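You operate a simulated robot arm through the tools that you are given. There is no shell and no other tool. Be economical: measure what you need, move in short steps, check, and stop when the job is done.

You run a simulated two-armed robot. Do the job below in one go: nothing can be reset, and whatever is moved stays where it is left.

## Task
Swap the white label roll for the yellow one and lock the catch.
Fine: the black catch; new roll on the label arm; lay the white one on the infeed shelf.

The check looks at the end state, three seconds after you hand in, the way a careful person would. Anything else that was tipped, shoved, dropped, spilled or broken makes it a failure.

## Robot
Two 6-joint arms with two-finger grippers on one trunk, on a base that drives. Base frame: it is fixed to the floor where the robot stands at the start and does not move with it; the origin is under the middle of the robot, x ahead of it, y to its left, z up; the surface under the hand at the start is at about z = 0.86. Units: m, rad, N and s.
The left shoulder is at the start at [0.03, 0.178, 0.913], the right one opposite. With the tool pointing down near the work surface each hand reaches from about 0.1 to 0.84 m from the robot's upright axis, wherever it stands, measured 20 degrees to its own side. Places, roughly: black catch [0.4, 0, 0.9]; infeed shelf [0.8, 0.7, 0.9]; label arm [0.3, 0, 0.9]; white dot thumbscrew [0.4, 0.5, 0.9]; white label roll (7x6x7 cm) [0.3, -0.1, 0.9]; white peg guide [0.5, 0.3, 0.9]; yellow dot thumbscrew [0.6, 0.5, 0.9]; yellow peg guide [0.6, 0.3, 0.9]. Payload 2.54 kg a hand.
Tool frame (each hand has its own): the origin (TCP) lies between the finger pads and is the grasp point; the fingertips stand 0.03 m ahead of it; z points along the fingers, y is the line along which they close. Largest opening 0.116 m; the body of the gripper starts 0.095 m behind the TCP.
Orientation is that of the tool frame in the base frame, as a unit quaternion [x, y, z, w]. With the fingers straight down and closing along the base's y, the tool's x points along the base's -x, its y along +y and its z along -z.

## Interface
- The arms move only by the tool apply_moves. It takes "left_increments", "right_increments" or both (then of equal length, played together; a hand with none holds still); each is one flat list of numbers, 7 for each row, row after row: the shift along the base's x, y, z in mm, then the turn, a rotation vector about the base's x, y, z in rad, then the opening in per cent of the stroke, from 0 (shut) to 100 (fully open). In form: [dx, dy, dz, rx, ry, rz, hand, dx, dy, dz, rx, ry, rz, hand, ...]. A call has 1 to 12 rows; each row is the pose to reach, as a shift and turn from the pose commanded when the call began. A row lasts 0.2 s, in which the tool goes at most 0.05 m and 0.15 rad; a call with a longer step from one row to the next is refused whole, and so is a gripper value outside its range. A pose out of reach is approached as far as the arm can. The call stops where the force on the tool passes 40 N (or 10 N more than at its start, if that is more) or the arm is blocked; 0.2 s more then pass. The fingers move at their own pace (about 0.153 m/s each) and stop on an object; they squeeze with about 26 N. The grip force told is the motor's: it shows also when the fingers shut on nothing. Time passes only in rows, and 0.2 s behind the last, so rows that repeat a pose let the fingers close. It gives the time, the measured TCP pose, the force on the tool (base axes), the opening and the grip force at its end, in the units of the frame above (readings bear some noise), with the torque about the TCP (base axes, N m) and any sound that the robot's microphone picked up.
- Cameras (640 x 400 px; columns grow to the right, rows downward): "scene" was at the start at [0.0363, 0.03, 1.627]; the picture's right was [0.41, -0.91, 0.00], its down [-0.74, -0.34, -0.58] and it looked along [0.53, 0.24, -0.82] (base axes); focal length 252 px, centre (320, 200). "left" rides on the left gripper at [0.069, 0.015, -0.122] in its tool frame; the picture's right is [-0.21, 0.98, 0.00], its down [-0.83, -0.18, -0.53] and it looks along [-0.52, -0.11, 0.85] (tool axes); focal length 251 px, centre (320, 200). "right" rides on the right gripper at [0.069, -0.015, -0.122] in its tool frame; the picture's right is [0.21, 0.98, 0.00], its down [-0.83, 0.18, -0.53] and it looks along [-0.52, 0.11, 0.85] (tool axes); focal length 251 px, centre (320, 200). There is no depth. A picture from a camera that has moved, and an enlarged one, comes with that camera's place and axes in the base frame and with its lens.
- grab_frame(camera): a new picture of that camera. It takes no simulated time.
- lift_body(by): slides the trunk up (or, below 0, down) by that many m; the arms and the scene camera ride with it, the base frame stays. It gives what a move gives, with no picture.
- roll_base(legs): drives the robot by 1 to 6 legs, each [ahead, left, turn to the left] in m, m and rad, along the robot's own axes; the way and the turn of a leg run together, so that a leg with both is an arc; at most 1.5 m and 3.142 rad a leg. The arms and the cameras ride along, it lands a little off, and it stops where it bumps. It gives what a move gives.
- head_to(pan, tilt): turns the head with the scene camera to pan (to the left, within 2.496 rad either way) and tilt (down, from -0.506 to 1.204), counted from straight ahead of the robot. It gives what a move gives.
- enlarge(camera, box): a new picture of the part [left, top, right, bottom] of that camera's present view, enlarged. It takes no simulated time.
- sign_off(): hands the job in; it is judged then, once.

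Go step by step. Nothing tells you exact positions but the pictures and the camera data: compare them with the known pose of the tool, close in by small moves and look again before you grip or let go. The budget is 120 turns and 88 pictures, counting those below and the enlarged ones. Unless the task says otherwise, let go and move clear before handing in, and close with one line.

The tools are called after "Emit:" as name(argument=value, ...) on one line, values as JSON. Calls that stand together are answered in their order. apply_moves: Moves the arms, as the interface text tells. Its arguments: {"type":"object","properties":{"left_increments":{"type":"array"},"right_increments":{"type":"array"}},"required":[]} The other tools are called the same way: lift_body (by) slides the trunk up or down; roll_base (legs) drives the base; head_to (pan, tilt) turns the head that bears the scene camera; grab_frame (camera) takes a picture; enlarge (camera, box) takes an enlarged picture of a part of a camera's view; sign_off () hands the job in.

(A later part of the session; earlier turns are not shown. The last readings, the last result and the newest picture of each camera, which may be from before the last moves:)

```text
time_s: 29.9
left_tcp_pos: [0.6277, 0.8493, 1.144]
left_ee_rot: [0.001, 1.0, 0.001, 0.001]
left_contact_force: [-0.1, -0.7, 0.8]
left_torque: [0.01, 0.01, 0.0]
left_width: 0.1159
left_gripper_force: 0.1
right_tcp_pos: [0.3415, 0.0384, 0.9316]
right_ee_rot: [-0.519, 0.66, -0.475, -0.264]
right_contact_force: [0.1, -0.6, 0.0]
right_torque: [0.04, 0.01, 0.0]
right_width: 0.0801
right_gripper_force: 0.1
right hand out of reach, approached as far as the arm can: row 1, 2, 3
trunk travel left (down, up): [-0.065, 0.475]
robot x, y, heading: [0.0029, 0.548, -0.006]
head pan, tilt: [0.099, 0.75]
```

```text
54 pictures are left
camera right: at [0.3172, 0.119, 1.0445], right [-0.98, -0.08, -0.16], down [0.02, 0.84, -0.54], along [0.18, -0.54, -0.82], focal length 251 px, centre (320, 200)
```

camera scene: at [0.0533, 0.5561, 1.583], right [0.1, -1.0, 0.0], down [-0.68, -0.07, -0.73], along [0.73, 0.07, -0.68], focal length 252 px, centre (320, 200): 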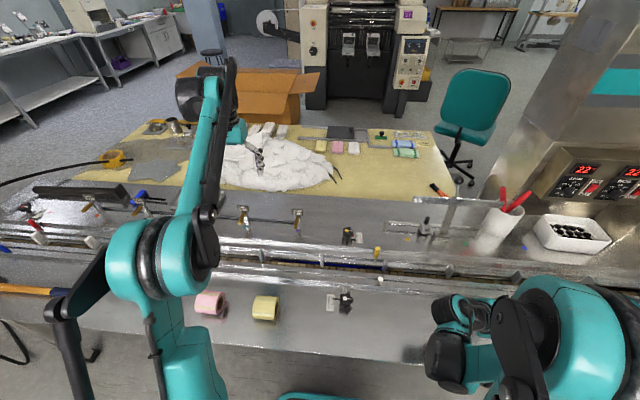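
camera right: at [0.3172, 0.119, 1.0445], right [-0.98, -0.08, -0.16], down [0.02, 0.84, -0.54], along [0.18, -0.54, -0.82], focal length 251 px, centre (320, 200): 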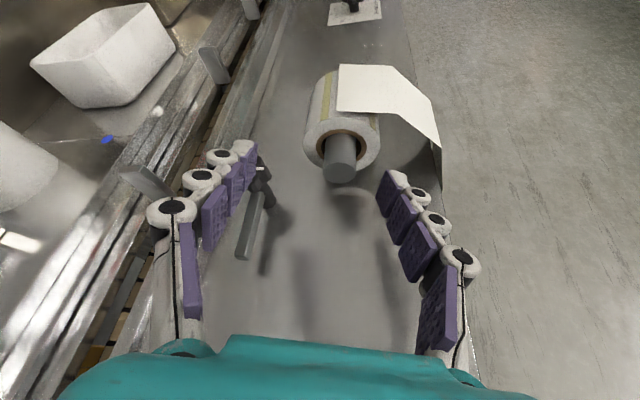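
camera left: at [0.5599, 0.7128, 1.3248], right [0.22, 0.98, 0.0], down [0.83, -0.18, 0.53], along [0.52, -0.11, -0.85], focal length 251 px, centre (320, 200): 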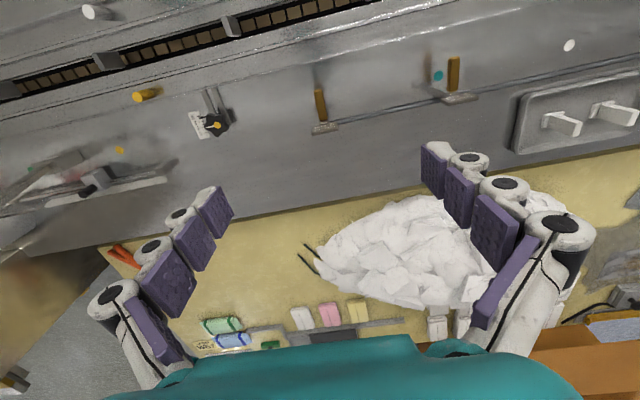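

Emit:
lift_body(by=-0.023)

Emit:
apply_moves(right_increments=[-8, -15, 0, 0, 0, 0, 69, -8, -30, 0, 0, 0, 0, 69])

Emit:
grab_frame(camera="right")

```text
time_s: 30.6
left_tcp_pos: [0.6273, 0.8501, 1.121]
left_ee_rot: [0.0, 1.0, 0.0, 0.001]
left_contact_force: [0.1, 0.1, 0.3]
left_torque: [0.0, -0.04, -0.01]
left_width: 0.1158
left_gripper_force: 0.1
right_tcp_pos: [0.3415, 0.0394, 0.9078]
right_ee_rot: [-0.518, 0.66, -0.475, -0.265]
right_contact_force: [0.2, 0.6, -0.1]
right_torque: [0.05, -0.03, -0.01]
right_width: 0.08
right_gripper_force: 0.0
trunk travel left (down, up): [-0.042, 0.498]
robot x, y, heading: [0.0004, 0.5456, -0.003]
head pan, tilt: [0.099, 0.75]
```

```text
time_s: 31.2
left_tcp_pos: [0.6274, 0.8496, 1.1197]
left_ee_rot: [0.001, 1.0, 0.0, 0.001]
left_contact_force: [0.5, 0.5, 1.4]
left_torque: [0.01, 0.01, -0.02]
left_width: 0.1159
left_gripper_force: 0.1
right_tcp_pos: [0.334, 0.0081, 0.9084]
right_ee_rot: [-0.519, 0.659, -0.476, -0.265]
right_contact_force: [0.4, -1.2, -0.1]
right_torque: [-0.01, -0.03, 0.02]
right_width: 0.0798
right_gripper_force: 0.1
trunk travel left (down, up): [-0.042, 0.498]
robot x, y, heading: [0.0027, 0.5468, 0.0]
head pan, tilt: [0.099, 0.75]
```

```text
53 pictures are left
camera right: at [0.3094, 0.0887, 1.0215], right [-0.98, -0.08, -0.16], down [0.02, 0.84, -0.54], along [0.18, -0.54, -0.82], focal length 251 px, centre (320, 200)
```

right: 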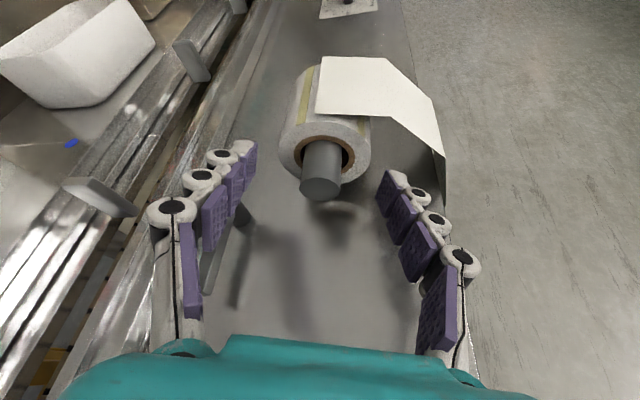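

Centred on the roll. Advancing 25 mm and checking the tail clearance.

Emit:
apply_moves(right_increments=[0, -13, 0, 0, 0, 0, 69, 0, -26, 0, 0, 0, 0, 69])

Emit:
enlarge(camera="right", box=[180, 40, 500, 260])

```text
time_s: 31.8
left_tcp_pos: [0.6287, 0.851, 1.1202]
left_ee_rot: [0.001, 1.0, 0.0, 0.001]
left_contact_force: [0.0, -0.6, 0.3]
left_torque: [0.0, 0.02, 0.0]
left_width: 0.116
left_gripper_force: 0.0
right_tcp_pos: [0.3336, -0.0174, 0.9067]
right_ee_rot: [-0.519, 0.659, -0.476, -0.265]
right_contact_force: [-0.7, -0.3, 0.3]
right_torque: [0.04, 0.01, -0.04]
right_width: 0.0798
right_gripper_force: 0.1
trunk travel left (down, up): [-0.042, 0.498]
robot x, y, heading: [0.0012, 0.5474, -0.005]
head pan, tilt: [0.099, 0.75]
```

```text
1.82 times, centred on (340, 150) of right
camera zoom: at [0.309, 0.0627, 1.0211], right [-0.98, -0.08, -0.16], down [0.02, 0.84, -0.54], along [0.18, -0.54, -0.82], focal length 457 px, centre (284, 291)
```

zoom: 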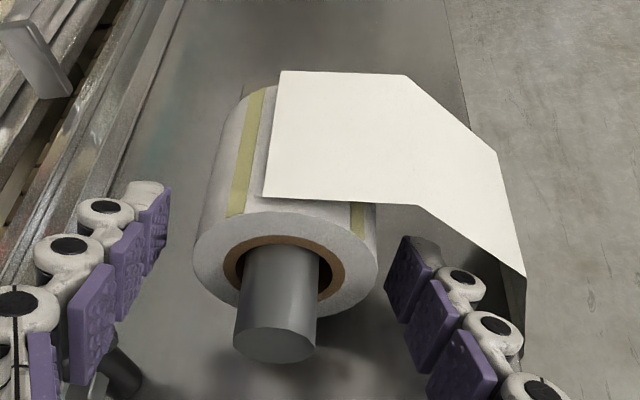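

Emit:
apply_moves(right_increments=[0, -10, 0, 0, 0, 0, 69, 0, -20, 0, 0, 0, 0, 69, 0, -27, 0, 0, 0, 0, 69])

Emit:
enlarge(camera="right", box=[180, 40, 500, 260])

```text
time_s: 32.6
left_tcp_pos: [0.6278, 0.8508, 1.1196]
left_ee_rot: [0.0, 1.0, 0.002, 0.001]
left_contact_force: [0.2, -0.6, -0.8]
left_torque: [0.01, -0.02, 0.02]
left_width: 0.1159
left_gripper_force: 0.1
right_tcp_pos: [0.333, -0.0445, 0.9083]
right_ee_rot: [-0.518, 0.66, -0.475, -0.265]
right_contact_force: [0.2, 0.0, -0.7]
right_torque: [0.0, 0.03, -0.01]
right_width: 0.08
right_gripper_force: 0.1
trunk travel left (down, up): [-0.042, 0.498]
robot x, y, heading: [-0.0011, 0.5465, 0.0]
head pan, tilt: [0.099, 0.75]
```

```text
1.82 times, centred on (340, 150) of right
camera zoom: at [0.309, 0.0358, 1.0214], right [-0.98, -0.08, -0.16], down [0.02, 0.84, -0.54], along [0.18, -0.54, -0.82], focal length 457 px, centre (284, 291)
```

zoom: 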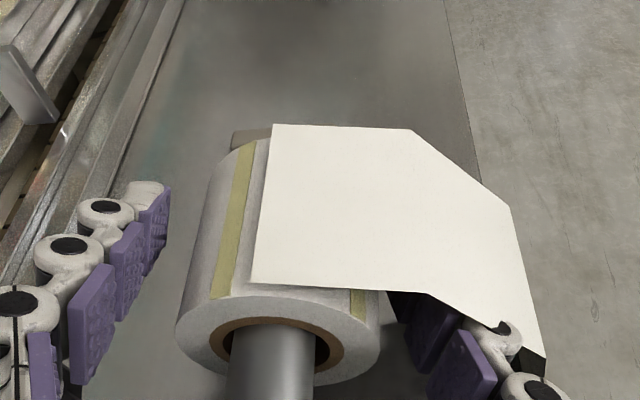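

The −x finger is under the tail with no contact force. Closing on the roll.

Emit:
apply_moves(right_increments=[0, 0, 0, 0, 0, 0, 50, 0, 0, 0, 0, 0, 0, 40, 0, 0, 0, 0, 0, 0, 40])

Emit:
enlarge(camera="right", box=[180, 40, 500, 260])

```text
time_s: 33.4
left_tcp_pos: [0.6278, 0.8495, 1.1201]
left_ee_rot: [0.001, 1.0, 0.001, 0.001]
left_contact_force: [0.0, 0.0, 0.1]
left_torque: [0.02, 0.0, -0.02]
left_width: 0.116
left_gripper_force: 0.1
right_tcp_pos: [0.3337, -0.0444, 0.9085]
right_ee_rot: [-0.518, 0.66, -0.475, -0.265]
right_contact_force: [0.6, -0.6, 2.0]
right_torque: [0.01, 0.01, 0.01]
right_width: 0.0638
right_gripper_force: 26.1
trunk travel left (down, up): [-0.042, 0.498]
robot x, y, heading: [-0.0011, 0.5467, -0.004]
head pan, tilt: [0.099, 0.75]
```

```text
1.82 times, centred on (340, 150) of right
camera zoom: at [0.309, 0.036, 1.0215], right [-0.98, -0.08, -0.16], down [0.02, 0.84, -0.54], along [0.18, -0.54, -0.82], focal length 457 px, centre (284, 291)
```

zoom: 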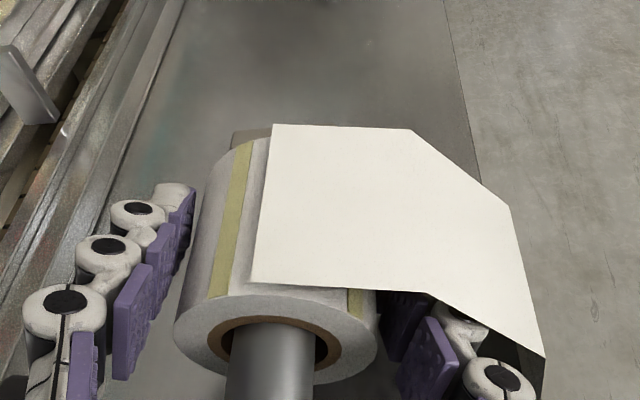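

Gripped (64 mm). Pulling it along +y off the spindle, first with the arm.

Emit:
apply_moves(right_increments=[0, 10, 0, 0, 0, 0, 40, 0, 20, 0, 0, 0, 0, 40, 0, 30, 0, 0, 0, 0, 40, 0, 40, 0, 0, 0, 0, 40, 0, 50, 0, 0, 0, 0, 40])

Emit:
grab_frame(camera="right")

```text
time_s: 34.6
left_tcp_pos: [0.6281, 0.8505, 1.1203]
left_ee_rot: [0.0, 1.0, 0.001, 0.002]
left_contact_force: [0.1, -0.3, -0.2]
left_torque: [-0.02, -0.03, 0.0]
left_width: 0.1159
left_gripper_force: 0.1
right_tcp_pos: [0.3335, 0.0066, 0.9087]
right_ee_rot: [-0.519, 0.659, -0.475, -0.266]
right_contact_force: [-0.1, 0.9, 4.0]
right_torque: [-0.11, 0.02, 0.0]
right_width: 0.0643
right_gripper_force: 25.8
trunk travel left (down, up): [-0.042, 0.498]
robot x, y, heading: [0.0011, 0.5459, -0.004]
head pan, tilt: [0.099, 0.75]
```

```text
49 pictures are left
camera right: at [0.3087, 0.0869, 1.0215], right [-0.98, -0.08, -0.16], down [0.02, 0.84, -0.54], along [0.18, -0.54, -0.82], focal length 251 px, centre (320, 200)
```

right: 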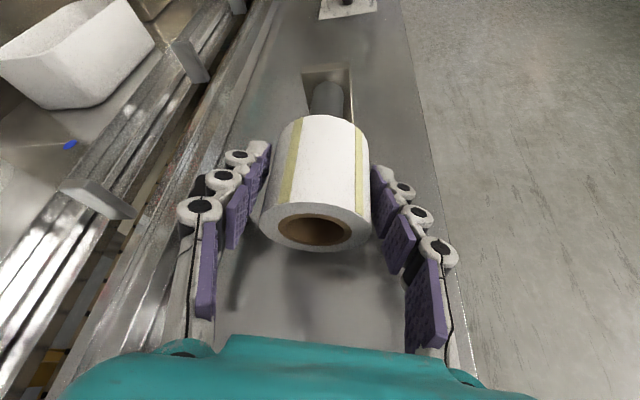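

The roll is sliding off and the paper tail is gone. I'll complete the pull with a small base drive, which keeps it straight.

Emit:
roll_base(legs=[[0, 0.08, 0]])

Emit:
grab_frame(camera="right")

```text
time_s: 35.7
left_tcp_pos: [0.6276, 0.9307, 1.1201]
left_ee_rot: [0.0, 1.0, 0.001, 0.001]
left_contact_force: [0.5, 1.1, -0.3]
left_torque: [-0.08, 0.01, 0.02]
left_width: 0.1155
left_gripper_force: 0.1
right_tcp_pos: [0.3338, 0.0863, 0.9092]
right_ee_rot: [-0.518, 0.659, -0.476, -0.266]
right_contact_force: [0.5, 0.1, -0.8]
right_torque: [0.0, 0.0, -0.02]
right_width: 0.064
right_gripper_force: 26.1
trunk travel left (down, up): [-0.042, 0.498]
robot x, y, heading: [0.0007, 0.629, 0.001]
head pan, tilt: [0.099, 0.75]
```

```text
48 pictures are left
camera right: at [0.3088, 0.1671, 1.0219], right [-0.98, -0.08, -0.16], down [0.02, 0.84, -0.54], along [0.18, -0.54, -0.82], focal length 251 px, centre (320, 200)
```

right: 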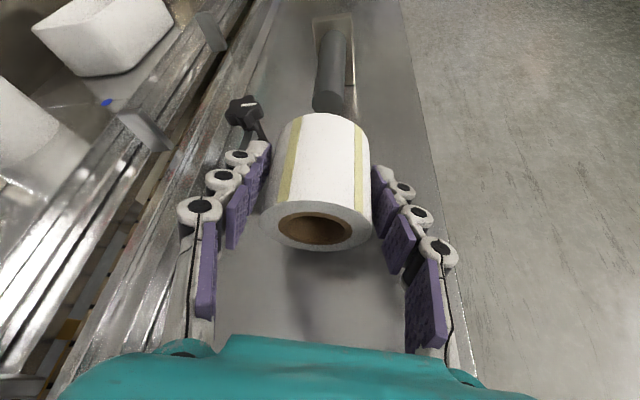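

The roll is clear of the spindle. Lifting the trunk, then turning the roll so its axis is vertical and the hand is in its natural pose.

Emit:
lift_body(by=0.25)

Emit:
apply_moves(right_increments=[0, 10, 0, 0.14, 0, 0, 40, 0, 20, 0, 0.28, 0, 0, 40, 0, 30, 0, 0.42, 0, 0, 40, 0, 40, 0, 0.56, 0, 0, 40, 0, 50, 0, 0.7, 0, 0, 40, 5, 60, 0, 0.84, 0, 0, 40, 10, 70, 0, 0.98, 0, 0, 40, 15, 80, 0, 1.12, 0, 0, 40, 20, 90, 0, 1.26, 0, 0, 40, 25, 100, 0, 1.4, 0, 0, 40, 30, 110, 0, 1.54, 0, 0, 40, 30, 110, 0, 1.571, 0, 0, 40])

Emit:
apply_moves(right_increments=[5, 0, 0, 0, 0, -0.14, 40, 10, 0, 0, 0, 0, -0.28, 40, 15, 0, 0, 0, 0, -0.42, 40, 20, 0, 0, 0, 0, -0.56, 40, 25, 0, 0, 0, 0, -0.7, 40, 30, 0, 0, 0, 0, -0.84, 40, 35, 0, 0, 0, 0, -0.98, 40, 40, 0, 0, 0, 0, -1.12, 40, 40, 0, 0, 0, 0, -1.22, 40])

Emit:
grab_frame(camera="right")

```text
time_s: 38.2
left_tcp_pos: [0.6284, 0.9299, 1.3701]
left_ee_rot: [0.001, 1.0, 0.001, 0.001]
left_contact_force: [-0.1, 0.3, 0.3]
left_torque: [-0.01, 0.0, -0.01]
left_width: 0.116
left_gripper_force: 0.1
right_tcp_pos: [0.3324, 0.0862, 1.1583]
right_ee_rot: [-0.519, 0.66, -0.475, -0.264]
right_contact_force: [0.2, 0.4, -1.8]
right_torque: [-0.01, 0.03, 0.0]
right_width: 0.0643
right_gripper_force: 26.1
trunk travel left (down, up): [-0.292, 0.248]
robot x, y, heading: [0.0009, 0.623, -0.008]
head pan, tilt: [0.099, 0.75]
```

```text
time_s: 40.8
left_tcp_pos: [0.6288, 0.9292, 1.3703]
left_ee_rot: [0.001, 1.0, 0.001, 0.002]
left_contact_force: [0.0, 0.9, -0.2]
left_torque: [0.01, 0.0, 0.01]
left_width: 0.116
left_gripper_force: 0.1
right_tcp_pos: [0.3643, 0.1957, 1.1591]
right_ee_rot: [-0.554, 0.802, 0.131, 0.18]
right_contact_force: [-0.3, 0.3, -0.7]
right_torque: [-0.06, 0.01, 0.03]
right_width: 0.0643
right_gripper_force: 25.7
trunk travel left (down, up): [-0.292, 0.248]
robot x, y, heading: [0.002, 0.6244, 0.003]
head pan, tilt: [0.099, 0.75]
```

```text
time_s: 42.8
left_tcp_pos: [0.6284, 0.93, 1.3691]
left_ee_rot: [0.0, 1.0, 0.001, 0.001]
left_contact_force: [-0.5, 0.5, 1.4]
left_torque: [-0.02, -0.02, 0.03]
left_width: 0.1161
left_gripper_force: 0.0
right_tcp_pos: [0.4034, 0.1953, 1.158]
right_ee_rot: [0.007, 0.975, 0.004, 0.222]
right_contact_force: [-0.3, -0.3, -1.1]
right_torque: [-0.01, -0.02, 0.01]
right_width: 0.064
right_gripper_force: 26.0
trunk travel left (down, up): [-0.292, 0.248]
robot x, y, heading: [0.001, 0.6308, -0.001]
head pan, tilt: [0.099, 0.75]
```

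```text
47 pictures are left
camera right: at [0.2888, 0.1811, 1.2382], right [-0.18, 0.98, -0.08], down [0.52, 0.17, 0.84], along [0.84, 0.11, -0.54], focal length 251 px, centre (320, 200)
```

right: 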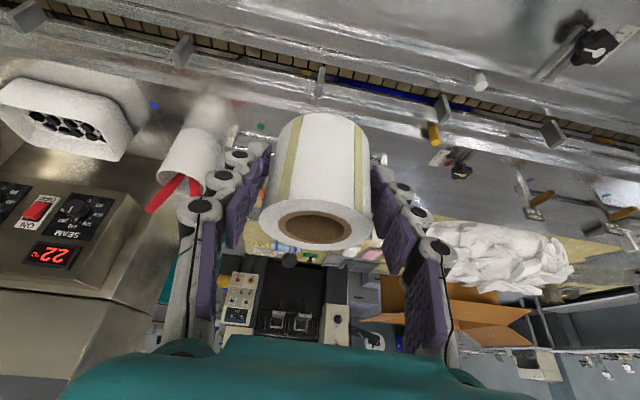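

The roll is upright in the hand. Driving left to y≈0.9 to bring the shelf into the right arm's reach, with the left arm drawn in a bit.

Emit:
roll_base(legs=[[0, 0.25, 0]])

Emit:
apply_moves(left_increments=[-30, 10, 0, 0, 0, 0, 100, -60, 20, 0, 0, 0, 0, 100, -90, 30, 0, 0, 0, 0, 100, -120, 40, 0, 0, 0, 0, 100, -150, 50, 0, 0, 0, 0, 100, -180, 60, 0, 0, 0, 0, 100, -210, 60, 0, 0, 0, 0, 100, -240, 60, 0, 0, 0, 0, 100, -240, 60, 0, 0, 0, 0, 100], right_increments=[35, 20, 0, 0, 0, 0, 40, 70, 40, 0, 0, 0, 0, 40, 105, 60, 0, 0, 0, 0, 40, 140, 80, 0, 0, 0, 0, 40, 175, 100, 0, 0, 0, 0, 40, 210, 120, 0, 0, 0, 0, 40, 245, 140, 0, 0, 0, 0, 40, 280, 160, 0, 0, 0, 0, 40, 315, 180, 0, 0, 0, 0, 40])

Emit:
grab_frame(camera="right")

Emit:
grab_frame(camera="scene")

```text
time_s: 44.7
left_tcp_pos: [0.6284, 1.181, 1.3699]
left_ee_rot: [0.001, 1.0, 0.0, 0.001]
left_contact_force: [-0.7, -0.3, 0.4]
left_torque: [-0.02, 0.0, 0.01]
left_width: 0.1162
left_gripper_force: 0.1
right_tcp_pos: [0.4036, 0.4462, 1.1584]
right_ee_rot: [0.006, 0.975, 0.004, 0.222]
right_contact_force: [-0.1, -0.3, 0.0]
right_torque: [-0.03, 0.02, 0.01]
right_width: 0.0641
right_gripper_force: 26.2
trunk travel left (down, up): [-0.292, 0.248]
robot x, y, heading: [0.0035, 0.8796, -0.004]
head pan, tilt: [0.099, 0.75]
```

```text
time_s: 46.7
left_tcp_pos: [0.3923, 1.2429, 1.3696]
left_ee_rot: [0.002, 1.0, 0.002, 0.0]
left_contact_force: [0.3, 0.0, 0.0]
left_torque: [-0.06, 0.04, 0.02]
left_width: 0.1161
left_gripper_force: 0.1
right_tcp_pos: [0.7209, 0.6267, 1.1566]
right_ee_rot: [0.006, 0.975, 0.003, 0.221]
right_contact_force: [0.6, 0.3, -1.7]
right_torque: [-0.04, 0.03, -0.02]
right_width: 0.0638
right_gripper_force: 25.7
trunk travel left (down, up): [-0.292, 0.248]
robot x, y, heading: [-0.0016, 0.8805, -0.006]
head pan, tilt: [0.099, 0.75]
```

```text
46 pictures are left
camera right: at [0.6077, 0.6126, 1.2366], right [-0.18, 0.98, -0.08], down [0.52, 0.17, 0.84], along [0.84, 0.11, -0.54], focal length 251 px, centre (320, 200)
```

right: 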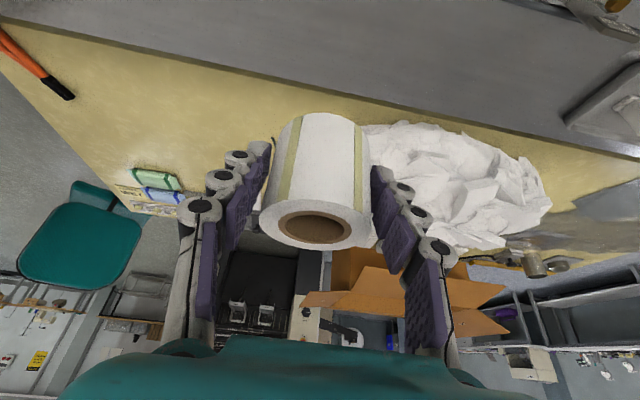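

```text
45 pictures are left
camera scene: at [0.0582, 0.888, 1.8097], right [0.1, -1.0, 0.0], down [-0.68, -0.07, -0.73], along [0.73, 0.07, -0.68], focal length 252 px, centre (320, 200)
```

scene: 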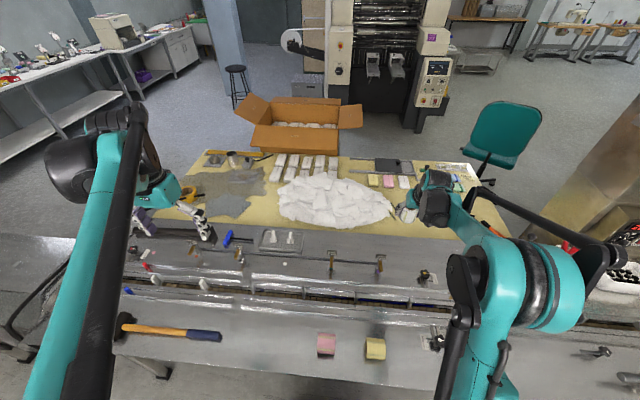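

Positioning over the bare strip at about [0.785, 0.69], between the guide tags and the edge, then lowering partway.

Emit:
apply_moves(right_increments=[15, 15, -20, 0, 0, 0, 40, 30, 30, -40, 0, 0, 0, 40, 45, 45, -60, 0, 0, 0, 40, 59, 63, -80, 0, 0, 0, 40, 59, 63, -120, 0, 0, 0, 40, 59, 63, -160, 0, 0, 0, 40])

Emit:
grab_frame(camera="right")

Emit:
head_to(pan=-0.25, tilt=0.85)

Emit:
grab_frame(camera="scene")

```text
time_s: 48.1
left_tcp_pos: [0.3904, 1.2418, 1.37]
left_ee_rot: [0.001, 1.0, 0.001, 0.0]
left_contact_force: [0.2, 1.0, 0.0]
left_torque: [0.01, 0.02, -0.01]
left_width: 0.1161
left_gripper_force: 0.0
right_tcp_pos: [0.7783, 0.6891, 0.9964]
right_ee_rot: [0.005, 0.975, 0.005, 0.221]
right_contact_force: [0.8, -0.2, -1.6]
right_torque: [0.03, -0.01, 0.0]
right_width: 0.064
right_gripper_force: 25.8
trunk travel left (down, up): [-0.292, 0.248]
robot x, y, heading: [-0.0003, 0.8781, -0.003]
head pan, tilt: [0.099, 0.75]
```

```text
44 pictures are left
camera right: at [0.6642, 0.6745, 1.0777], right [-0.18, 0.98, -0.08], down [0.52, 0.17, 0.84], along [0.84, 0.11, -0.54], focal length 251 px, centre (320, 200)
```

right: 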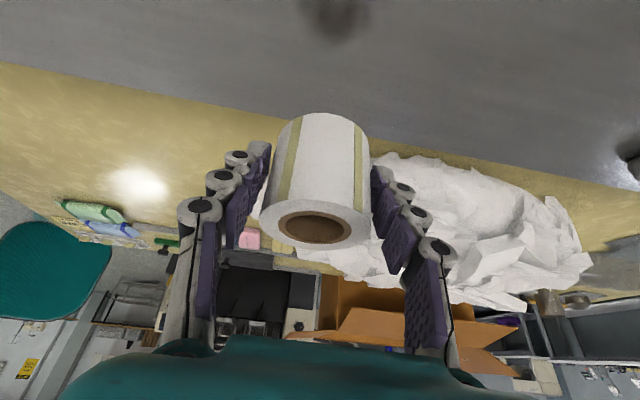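

```text
time_s: 48.9
left_tcp_pos: [0.3885, 1.2402, 1.3686]
left_ee_rot: [0.001, 1.0, 0.0, 0.0]
left_contact_force: [-0.5, 0.0, -0.7]
left_torque: [0.03, 0.0, -0.03]
left_width: 0.1159
left_gripper_force: 0.1
right_tcp_pos: [0.7765, 0.6892, 0.9992]
right_ee_rot: [0.006, 0.975, 0.005, 0.221]
right_contact_force: [-0.1, 0.0, -1.6]
right_torque: [-0.01, 0.02, 0.01]
right_width: 0.0639
right_gripper_force: 26.5
trunk travel left (down, up): [-0.292, 0.248]
robot x, y, heading: [0.0021, 0.8781, -0.003]
head pan, tilt: [-0.25, 0.85]
```

```text
43 pictures are left
camera scene: at [0.0481, 0.8594, 1.8018], right [-0.25, -0.97, 0.0], down [-0.73, 0.19, -0.66], along [0.64, -0.16, -0.75], focal length 252 px, centre (320, 200)
```

scene: 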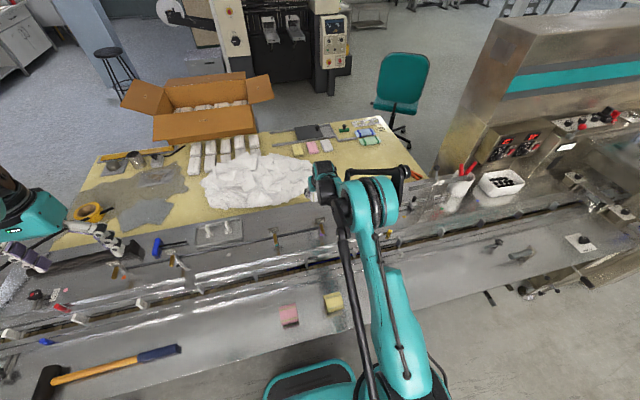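

Emit:
apply_moves(right_increments=[0, 0, -35, 0, 0, 0, 40, 0, 0, -65, 0, 0, 0, 40, 0, 0, -80, 0, 0, 0, 40])

Emit:
grab_frame(camera="right")

```text
time_s: 49.7
left_tcp_pos: [0.3896, 1.2409, 1.3697]
left_ee_rot: [0.0, 1.0, 0.0, 0.0]
left_contact_force: [0.2, -0.3, -0.4]
left_torque: [0.0, -0.02, 0.03]
left_width: 0.1159
left_gripper_force: 0.0
right_tcp_pos: [0.7781, 0.69, 0.9174]
right_ee_rot: [0.006, 0.975, 0.004, 0.221]
right_contact_force: [0.2, 0.3, -1.0]
right_torque: [0.0, -0.02, -0.01]
right_width: 0.0642
right_gripper_force: 25.9
trunk travel left (down, up): [-0.292, 0.248]
robot x, y, heading: [-0.004, 0.879, -0.006]
head pan, tilt: [-0.25, 0.85]
```

```text
42 pictures are left
camera right: at [0.6641, 0.6744, 0.9981], right [-0.18, 0.98, -0.08], down [0.52, 0.17, 0.84], along [0.84, 0.11, -0.54], focal length 251 px, centre (320, 200)
```

right: 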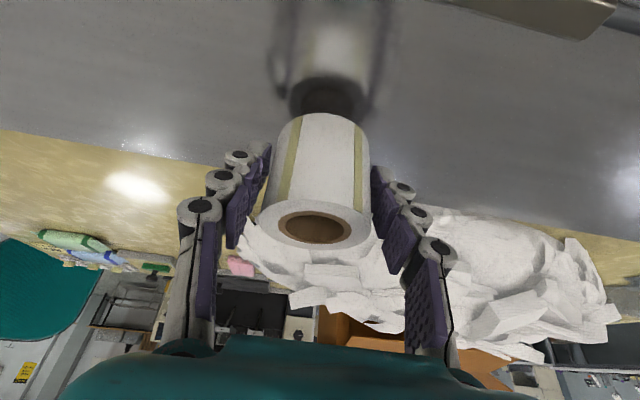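

Emit:
apply_moves(right_increments=[0, 0, -6, 0, 0, 0, 40, 0, 0, -12, 0, 0, 0, 40, 0, 0, -18, 0, 0, 0, 40])

Emit:
enlarge(camera="right", box=[200, 40, 460, 220])

```text
time_s: 50.5
left_tcp_pos: [0.3885, 1.2416, 1.37]
left_ee_rot: [0.001, 1.0, 0.001, 0.0]
left_contact_force: [-0.1, -0.7, -0.5]
left_torque: [0.01, 0.01, -0.02]
left_width: 0.1162
left_gripper_force: 0.1
right_tcp_pos: [0.7783, 0.6889, 0.9013]
right_ee_rot: [0.005, 0.975, 0.004, 0.221]
right_contact_force: [0.2, 0.4, -0.9]
right_torque: [-0.04, 0.01, 0.0]
right_width: 0.064
right_gripper_force: 25.9
trunk travel left (down, up): [-0.292, 0.248]
robot x, y, heading: [-0.0004, 0.879, -0.002]
head pan, tilt: [-0.25, 0.85]
```

```text
2.22 times, centred on (330, 130) of right
camera zoom: at [0.6635, 0.6745, 0.9797], right [-0.18, 0.98, -0.08], down [0.52, 0.17, 0.84], along [0.84, 0.11, -0.54], focal length 559 px, centre (298, 356)
```

zoom: 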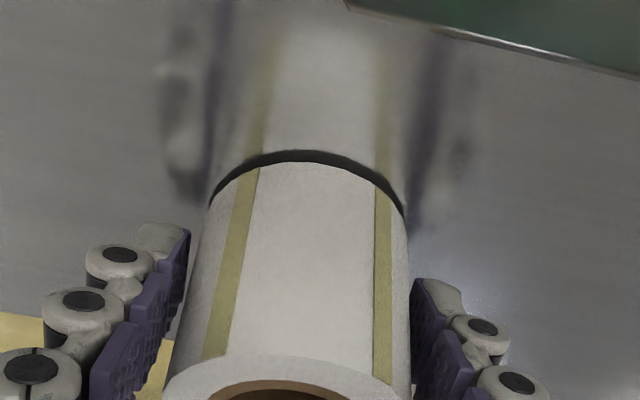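

Emit:
apply_moves(right_increments=[0, 0, -2, 0, 0, 0, 40, 0, 0, -4, 0, 0, 0, 40])

Emit:
enlarge(camera="right", box=[200, 40, 460, 220])

```text
time_s: 51.1
left_tcp_pos: [0.3883, 1.2408, 1.3701]
left_ee_rot: [0.001, 1.0, 0.001, 0.0]
left_contact_force: [0.4, -0.2, -0.4]
left_torque: [0.01, 0.0, 0.03]
left_width: 0.116
left_gripper_force: 0.0
right_tcp_pos: [0.7767, 0.6879, 0.8967]
right_ee_rot: [0.006, 0.975, 0.004, 0.222]
right_contact_force: [1.7, -0.8, 10.9]
right_torque: [-0.18, 0.13, 0.07]
right_width: 0.0644
right_gripper_force: 25.8
trunk travel left (down, up): [-0.292, 0.248]
robot x, y, heading: [-0.0002, 0.8769, -0.002]
head pan, tilt: [-0.25, 0.85]
```

```text
2.22 times, centred on (330, 130) of right
camera zoom: at [0.6631, 0.6746, 0.9769], right [-0.18, 0.98, -0.08], down [0.51, 0.17, 0.84], along [0.84, 0.11, -0.53], focal length 559 px, centre (298, 356)
```

zoom: 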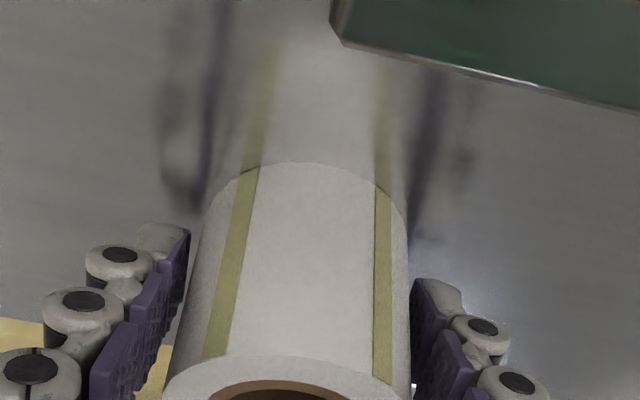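

The roll is standing on the shelf (11 N contact). Opening and lifting away.

Emit:
apply_moves(right_increments=[0, 0, 0, 0, 0, 0, 60, 0, 0, 0, 0, 0, 0, 75, 0, 0, 0, 0, 0, 0, 75, 0, 0, 15, 0, 0, 0, 75, 0, 0, 40, 0, 0, 0, 75, 0, 0, 80, 0, 0, 0, 75, 0, 0, 120, 0, 0, 0, 75, 0, 0, 160, 0, 0, 0, 75])

Emit:
grab_frame(camera="right")

```text
time_s: 52.9
left_tcp_pos: [0.3875, 1.241, 1.3705]
left_ee_rot: [0.001, 1.0, 0.001, 0.001]
left_contact_force: [0.3, -0.3, -0.2]
left_torque: [-0.07, -0.02, -0.01]
left_width: 0.116
left_gripper_force: 0.1
right_tcp_pos: [0.7758, 0.6895, 1.0559]
right_ee_rot: [0.006, 0.975, 0.004, 0.222]
right_contact_force: [-0.6, 0.5, 0.6]
right_torque: [-0.04, 0.01, 0.0]
right_width: 0.0872
right_gripper_force: 0.1
trunk travel left (down, up): [-0.292, 0.248]
robot x, y, heading: [0.005, 0.8774, -0.005]
head pan, tilt: [-0.25, 0.85]
```

```text
39 pictures are left
camera right: at [0.6633, 0.6747, 1.1371], right [-0.18, 0.98, -0.08], down [0.52, 0.17, 0.84], along [0.84, 0.11, -0.54], focal length 251 px, centre (320, 200)
```

right: 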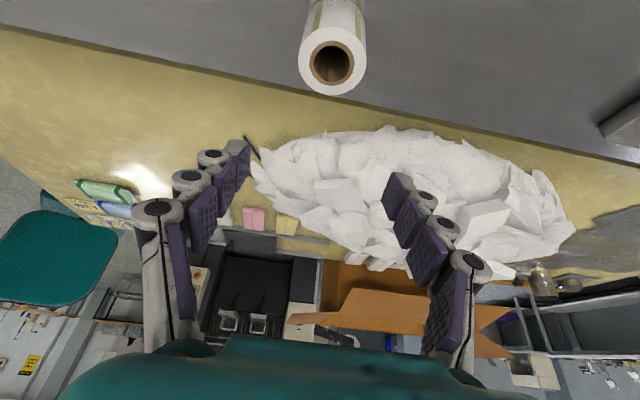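

The white roll stands on the infeed shelf. Next, moving the right hand back above the yellow roll with fingers vertical, then yawing so it closes along x.

Emit:
apply_moves(right_increments=[-39, 0, 20, 0, 0.04, 0, 75, -78, 5, 35, 0, 0.08, 0, 75, -117, 10, 50, 0, 0.12, 0, 75, -156, 15, 50, 0, 0.16, 0, 75, -195, 20, 50, 0, 0.2, 0, 75, -234, 25, 50, 0, 0.24, 0, 75, -273, 30, 50, 0, 0.28, 0, 75, -312, 35, 50, 0, 0.32, 0, 75, -351, 40, 50, 0, 0.36, 0, 75, -390, 45, 50, 0, 0.4, 0, 80, -420, 50, 50, 0, 0.447, 0, 80, -434, 50, 50, 0, 0.447, 0, 80])

Emit:
apply_moves(right_increments=[0, 0, 0, 0, 0, -0.14, 85, 0, 0, 0, 0, 0, -0.28, 85, 0, 0, 0, 0, 0, -0.42, 85, 0, 0, 0, 0, 0, -0.56, 85, 0, 0, 0, 0, 0, -0.7, 85, 0, 0, 0, 0, 0, -0.84, 85, 0, 0, 0, 0, 0, -0.98, 85, 0, 0, 0, 0, 0, -1.12, 85, 0, 0, 0, 0, 0, -1.26, 85, 0, 0, 0, 0, 0, -1.4, 85, 0, 0, 0, 0, 0, -1.53, 85, 0, 0, 0, 0, 0, -1.57, 85])

Emit:
grab_frame(camera="right")

```text
time_s: 55.5
left_tcp_pos: [0.3882, 1.2406, 1.3703]
left_ee_rot: [0.0, 1.0, 0.001, 0.001]
left_contact_force: [0.5, -0.2, 1.2]
left_torque: [0.01, 0.01, 0.02]
left_width: 0.116
left_gripper_force: 0.1
right_tcp_pos: [0.3431, 0.7387, 1.1064]
right_ee_rot: [0.007, 1.0, 0.004, 0.0]
right_contact_force: [0.7, 0.2, -0.1]
right_torque: [0.01, 0.0, -0.01]
right_width: 0.0929
right_gripper_force: 0.0
trunk travel left (down, up): [-0.292, 0.248]
robot x, y, heading: [0.0004, 0.8787, 0.001]
head pan, tilt: [-0.25, 0.85]
```

```text
time_s: 58.1
left_tcp_pos: [0.3894, 1.2413, 1.3697]
left_ee_rot: [0.001, 1.0, 0.001, 0.001]
left_contact_force: [0.4, 0.0, -0.1]
left_torque: [0.01, 0.0, -0.03]
left_width: 0.1161
left_gripper_force: 0.0
right_tcp_pos: [0.3443, 0.7396, 1.1055]
right_ee_rot: [0.712, 0.702, 0.003, 0.002]
right_contact_force: [0.6, -0.3, -0.3]
right_torque: [0.02, 0.02, 0.04]
right_width: 0.0986
right_gripper_force: 0.1
trunk travel left (down, up): [-0.292, 0.248]
robot x, y, heading: [0.0024, 0.8829, -0.004]
head pan, tilt: [-0.25, 0.85]
```

```text
38 pictures are left
camera right: at [0.3299, 0.8091, 1.2278], right [0.98, 0.2, 0.01], down [0.17, -0.83, 0.53], along [0.11, -0.52, -0.84], focal length 251 px, centre (320, 200)
```

right: 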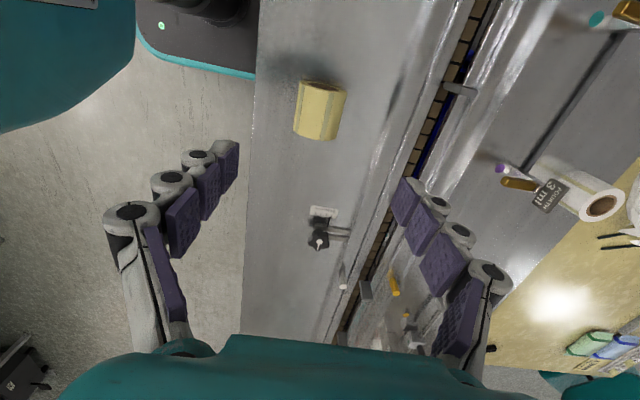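

The yellow roll is at about [0.346, 0.735] with its axis along y. Descending towards it.

Emit:
apply_moves(right_increments=[1, -2, -45, 0, 0, 0, 85, 1, -4, -90, 0, 0, 0, 85, 1, -4, -125, 0, 0, 0, 85])

Emit:
grab_frame(camera="right")

```text
time_s: 58.9
left_tcp_pos: [0.3898, 1.2399, 1.3695]
left_ee_rot: [0.001, 1.0, 0.001, 0.0]
left_contact_force: [-0.4, -0.6, 0.4]
left_torque: [0.0, 0.01, 0.03]
left_width: 0.1161
left_gripper_force: 0.1
right_tcp_pos: [0.3551, 0.7373, 1.002]
right_ee_rot: [0.712, 0.703, 0.002, 0.002]
right_contact_force: [0.7, -1.2, -0.2]
right_torque: [-0.01, -0.02, -0.01]
right_width: 0.0985
right_gripper_force: 0.1
right hand out of reach, approached as far as the arm can: row 3
trunk travel left (down, up): [-0.292, 0.248]
robot x, y, heading: [0.0002, 0.8807, -0.005]
head pan, tilt: [-0.25, 0.85]
```

```text
37 pictures are left
camera right: at [0.3403, 0.8058, 1.1237], right [0.98, 0.2, 0.01], down [0.17, -0.83, 0.53], along [0.11, -0.52, -0.84], focal length 251 px, centre (320, 200)
```

right: 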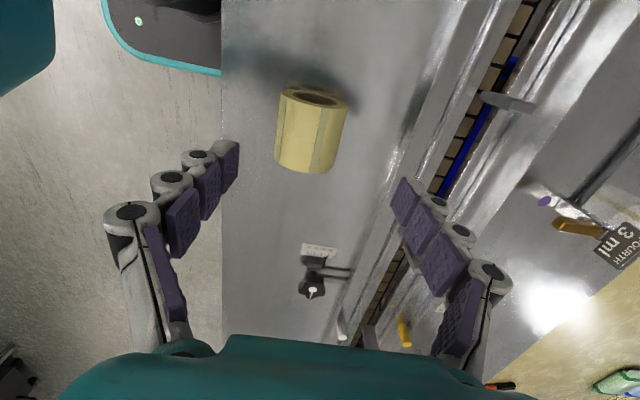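

Emit:
lift_body(by=-0.05)

Emit:
apply_moves(right_increments=[-4, -2, 0, 0, 0, 0, 85, -8, -3, 0, 0, 0, 0, 85])

Emit:
grab_frame(camera="right")

```text
time_s: 59.8
left_tcp_pos: [0.3887, 1.2409, 1.3207]
left_ee_rot: [0.001, 1.0, 0.0, 0.002]
left_contact_force: [-0.2, -0.5, 0.8]
left_torque: [0.01, -0.01, 0.0]
left_width: 0.1161
left_gripper_force: 0.1
right_tcp_pos: [0.3545, 0.7353, 0.9523]
right_ee_rot: [0.711, 0.703, 0.002, 0.002]
right_contact_force: [0.3, 0.2, -0.4]
right_torque: [-0.02, -0.02, 0.0]
right_width: 0.0989
right_gripper_force: 0.1
trunk travel left (down, up): [-0.242, 0.298]
robot x, y, heading: [0.0005, 0.8797, -0.002]
head pan, tilt: [-0.25, 0.85]
```

```text
time_s: 60.4
left_tcp_pos: [0.3897, 1.2412, 1.3198]
left_ee_rot: [0.001, 1.0, 0.001, 0.002]
left_contact_force: [0.9, 0.1, -1.0]
left_torque: [-0.05, -0.01, 0.01]
left_width: 0.1159
left_gripper_force: 0.0
right_tcp_pos: [0.3488, 0.7329, 0.954]
right_ee_rot: [0.711, 0.703, 0.001, 0.002]
right_contact_force: [-0.1, -0.2, -0.5]
right_torque: [0.0, 0.0, 0.04]
right_width: 0.0984
right_gripper_force: 0.0
right hand out of reach, approached as far as the arm can: row 2
trunk travel left (down, up): [-0.242, 0.298]
robot x, y, heading: [0.0025, 0.8811, -0.004]
head pan, tilt: [-0.25, 0.85]
```

```text
36 pictures are left
camera right: at [0.3335, 0.8028, 1.0773], right [0.98, 0.2, 0.01], down [0.17, -0.83, 0.53], along [0.11, -0.52, -0.85], focal length 251 px, centre (320, 200)
```

right: 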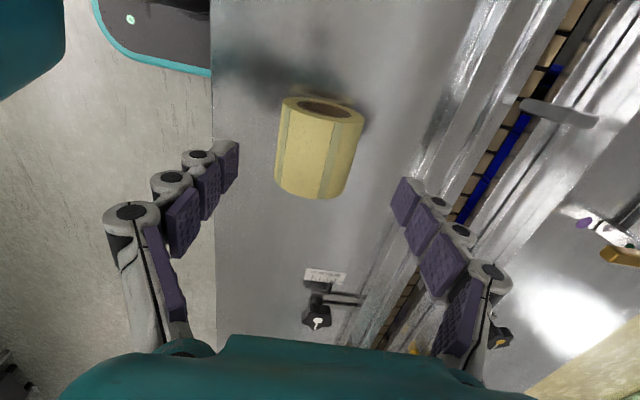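

Well aligned. Lowering the trunk until the pads straddle the roll, then closing.

Emit:
lift_body(by=-0.054)

Emit:
apply_moves(right_increments=[0, 0, 0, 0, 0, 0, 60, 0, 0, 0, 0, 0, 0, 40, 0, 0, 0, 0, 0, 0, 40])

Emit:
grab_frame(camera="right")

```text
time_s: 61.4
left_tcp_pos: [0.389, 1.2412, 1.2648]
left_ee_rot: [0.0, 1.0, 0.001, 0.001]
left_contact_force: [-0.5, 0.0, 0.5]
left_torque: [0.01, 0.0, 0.0]
left_width: 0.1162
left_gripper_force: 0.0
right_tcp_pos: [0.346, 0.7343, 0.9023]
right_ee_rot: [0.711, 0.703, 0.002, 0.001]
right_contact_force: [0.4, 0.7, 0.1]
right_torque: [0.0, 0.0, 0.0]
right_width: 0.0987
right_gripper_force: 0.1
trunk travel left (down, up): [-0.188, 0.352]
robot x, y, heading: [0.0024, 0.8787, -0.001]
head pan, tilt: [-0.25, 0.85]
```

```text
time_s: 62.2
left_tcp_pos: [0.3905, 1.2408, 1.266]
left_ee_rot: [0.001, 1.0, 0.001, 0.0]
left_contact_force: [0.4, -0.5, -0.8]
left_torque: [-0.01, 0.0, 0.0]
left_width: 0.116
left_gripper_force: 0.0
right_tcp_pos: [0.3465, 0.7338, 0.9017]
right_ee_rot: [0.712, 0.703, 0.003, 0.002]
right_contact_force: [-0.2, 0.5, 3.2]
right_torque: [0.01, 0.01, -0.08]
right_width: 0.0587
right_gripper_force: 26.0
trunk travel left (down, up): [-0.188, 0.352]
robot x, y, heading: [-0.0017, 0.8767, 0.0]
head pan, tilt: [-0.25, 0.85]
```

```text
35 pictures are left
camera right: at [0.3335, 0.8029, 1.0233], right [0.98, 0.2, 0.01], down [0.17, -0.83, 0.53], along [0.11, -0.52, -0.84], focal length 251 px, centre (320, 200)
```

right: 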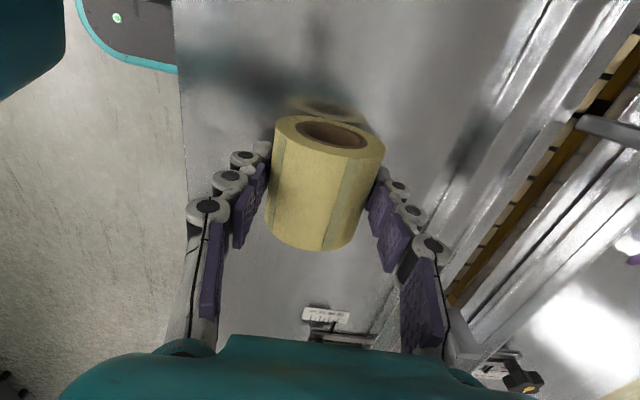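

The 59 mm width suggests I'm gripping above the widest line. Reopening and going 14 mm lower for a secure hold.

Emit:
apply_moves(right_increments=[0, 0, 0, 0, 0, 0, 70, 0, 0, 0, 0, 0, 0, 80, 0, 0, 0, 0, 0, 0, 80])

Emit:
lift_body(by=-0.014)

Emit:
apply_moves(right_increments=[0, 0, 0, 0, 0, 0, 60, 0, 0, 0, 0, 0, 0, 40, 0, 0, 0, 0, 0, 0, 40])

Emit:
grab_frame(camera="right")

```text
time_s: 63.0
left_tcp_pos: [0.3896, 1.2413, 1.2671]
left_ee_rot: [0.001, 1.0, 0.001, 0.001]
left_contact_force: [0.1, 0.5, 0.0]
left_torque: [0.02, 0.0, 0.01]
left_width: 0.1161
left_gripper_force: 0.0
right_tcp_pos: [0.3479, 0.7336, 0.9006]
right_ee_rot: [0.711, 0.703, 0.002, 0.002]
right_contact_force: [0.1, 0.9, 0.0]
right_torque: [0.0, 0.0, 0.01]
right_width: 0.0928
right_gripper_force: 0.0
trunk travel left (down, up): [-0.188, 0.352]
robot x, y, heading: [0.0016, 0.8801, -0.008]
head pan, tilt: [-0.25, 0.85]
```

```text
time_s: 63.6
left_tcp_pos: [0.3884, 1.2406, 1.2517]
left_ee_rot: [0.0, 1.0, 0.001, 0.001]
left_contact_force: [-1.0, 0.3, -0.5]
left_torque: [0.03, -0.01, -0.01]
left_width: 0.1159
left_gripper_force: 0.0
right_tcp_pos: [0.3471, 0.7332, 0.8871]
right_ee_rot: [0.711, 0.703, 0.002, 0.003]
right_contact_force: [0.6, 0.2, 0.3]
right_torque: [-0.02, 0.0, 0.0]
right_width: 0.0926
right_gripper_force: 0.0
trunk travel left (down, up): [-0.174, 0.366]
robot x, y, heading: [0.0035, 0.8752, -0.005]
head pan, tilt: [-0.25, 0.85]
```

```text
time_s: 64.4
left_tcp_pos: [0.3851, 1.2402, 1.2529]
left_ee_rot: [0.001, 1.0, 0.001, 0.002]
left_contact_force: [-0.2, 0.0, 1.1]
left_torque: [0.02, 0.0, 0.01]
left_width: 0.1162
left_gripper_force: 0.1
right_tcp_pos: [0.3443, 0.7342, 0.8892]
right_ee_rot: [0.711, 0.703, 0.002, 0.002]
right_contact_force: [-12.6, -1.4, 33.3]
right_torque: [-0.06, 1.28, 0.02]
right_width: 0.0584
right_gripper_force: 25.9
trunk travel left (down, up): [-0.174, 0.366]
robot x, y, heading: [0.0001, 0.8819, -0.001]
head pan, tilt: [-0.25, 0.85]
```

```text
34 pictures are left
camera right: at [0.3308, 0.803, 1.0104], right [0.98, 0.2, 0.01], down [0.17, -0.83, 0.54], along [0.11, -0.52, -0.84], focal length 251 px, centre (320, 200)
```

right: 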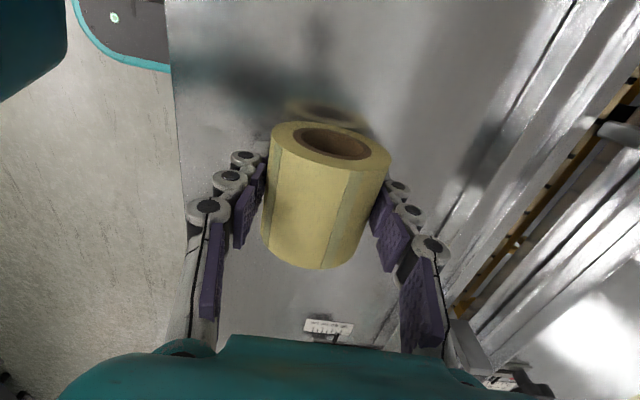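

It's gripped, with the same width, and the fingertips now just touch the bed. Lifting straight up and checking.

Emit:
lift_body(by=0.15)

Emit:
grab_frame(camera="right")

```text
time_s: 66.1
left_tcp_pos: [0.3898, 1.2409, 1.4013]
left_ee_rot: [0.001, 1.0, 0.001, 0.001]
left_contact_force: [0.0, -0.3, 0.2]
left_torque: [0.01, 0.03, 0.0]
left_width: 0.1158
left_gripper_force: 0.1
right_tcp_pos: [0.3474, 0.7328, 1.037]
right_ee_rot: [0.711, 0.703, 0.002, 0.002]
right_contact_force: [0.0, 0.1, -1.6]
right_torque: [0.01, 0.0, -0.02]
right_width: 0.0584
right_gripper_force: 25.3
trunk travel left (down, up): [-0.324, 0.216]
robot x, y, heading: [0.0041, 0.879, -0.006]
head pan, tilt: [-0.25, 0.85]
```

```text
33 pictures are left
camera right: at [0.3338, 0.8028, 1.159], right [0.98, 0.2, 0.01], down [0.17, -0.83, 0.53], along [0.11, -0.52, -0.85], focal length 251 px, centre (320, 200)
```

right: 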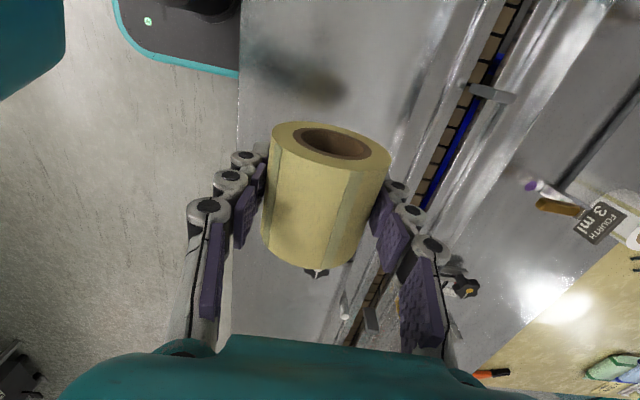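

The yellow roll is held firmly (Ø≈59 mm, hole ≈36 mm, spindle ≈25 mm). Driving right so it hangs just off the spindle's free end.

Emit:
roll_base(legs=[[0, -0.58, 0]])

Emit:
head_to(pan=-0.6, tilt=0.95)

Emit:
grab_frame(camera="scene")

Emit:
grab_frame(camera="right")

```text
time_s: 69.4
left_tcp_pos: [0.3878, 0.6635, 1.4025]
left_ee_rot: [0.001, 1.0, 0.001, 0.001]
left_contact_force: [0.2, -0.2, 0.3]
left_torque: [0.01, 0.0, -0.01]
left_width: 0.1162
left_gripper_force: 0.0
right_tcp_pos: [0.3453, 0.1557, 1.0382]
right_ee_rot: [0.711, 0.703, 0.002, 0.002]
right_contact_force: [0.5, -0.1, -0.7]
right_torque: [0.01, -0.01, 0.01]
right_width: 0.0584
right_gripper_force: 25.8
trunk travel left (down, up): [-0.324, 0.216]
robot x, y, heading: [0.0022, 0.302, -0.003]
head pan, tilt: [-0.25, 0.85]
```

```text
time_s: 70.3
left_tcp_pos: [0.3876, 0.6637, 1.4016]
left_ee_rot: [0.001, 1.0, 0.001, 0.0]
left_contact_force: [0.4, 0.1, 0.3]
left_torque: [-0.01, -0.01, 0.05]
left_width: 0.1161
left_gripper_force: 0.0
right_tcp_pos: [0.3457, 0.1557, 1.0374]
right_ee_rot: [0.711, 0.703, 0.002, 0.002]
right_contact_force: [0.1, -0.5, -0.5]
right_torque: [-0.02, -0.01, -0.02]
right_width: 0.0587
right_gripper_force: 26.3
trunk travel left (down, up): [-0.324, 0.216]
robot x, y, heading: [0.0048, 0.3014, 0.001]
head pan, tilt: [-0.6, 0.949]
```

```text
32 pictures are left
camera scene: at [0.0302, 0.2605, 1.8263], right [-0.57, -0.82, 0.0], down [-0.67, 0.46, -0.58], along [0.48, -0.33, -0.81], focal length 252 px, centre (320, 200)
```

scene: 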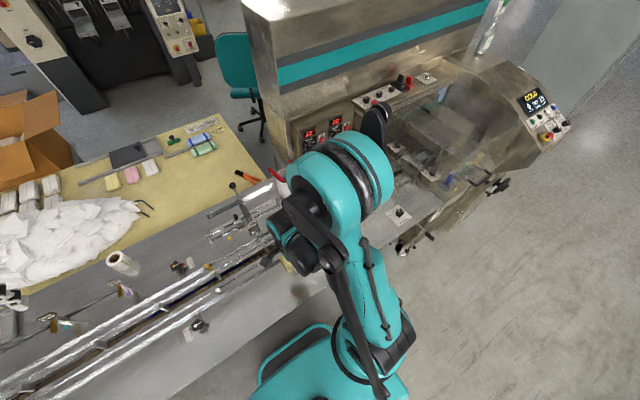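

```text
31 pictures are left
camera right: at [0.3319, 0.2254, 1.1592], right [0.98, 0.2, 0.01], down [0.17, -0.83, 0.53], along [0.11, -0.52, -0.84], focal length 251 px, centre (320, 200)
```

right: 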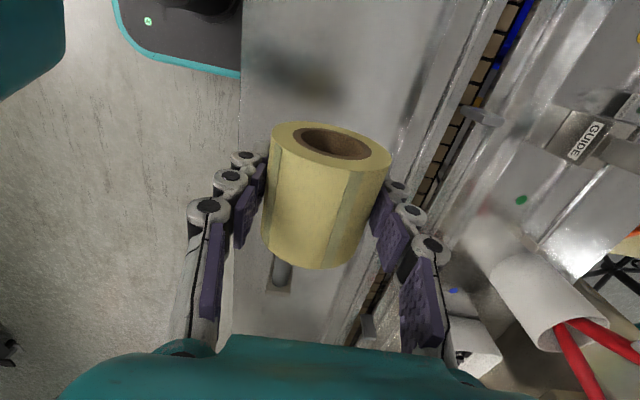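

The spindle's x re-measures at 0.335. I'll zoom in to measure the yellow roll's axis relative to the hand.

Emit:
enlarge(camera="right", box=[220, 100, 440, 300])

```text
2.00 times, centred on (330, 200) of right
camera zoom: at [0.3319, 0.2254, 1.1592], right [0.98, 0.2, 0.01], down [0.17, -0.83, 0.53], along [0.11, -0.52, -0.84], focal length 503 px, centre (300, 200)
```

zoom: 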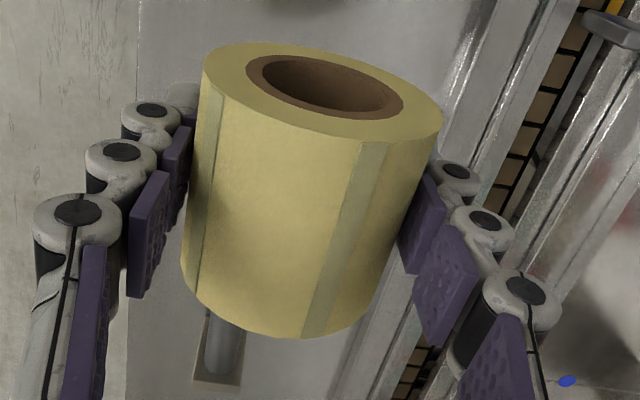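

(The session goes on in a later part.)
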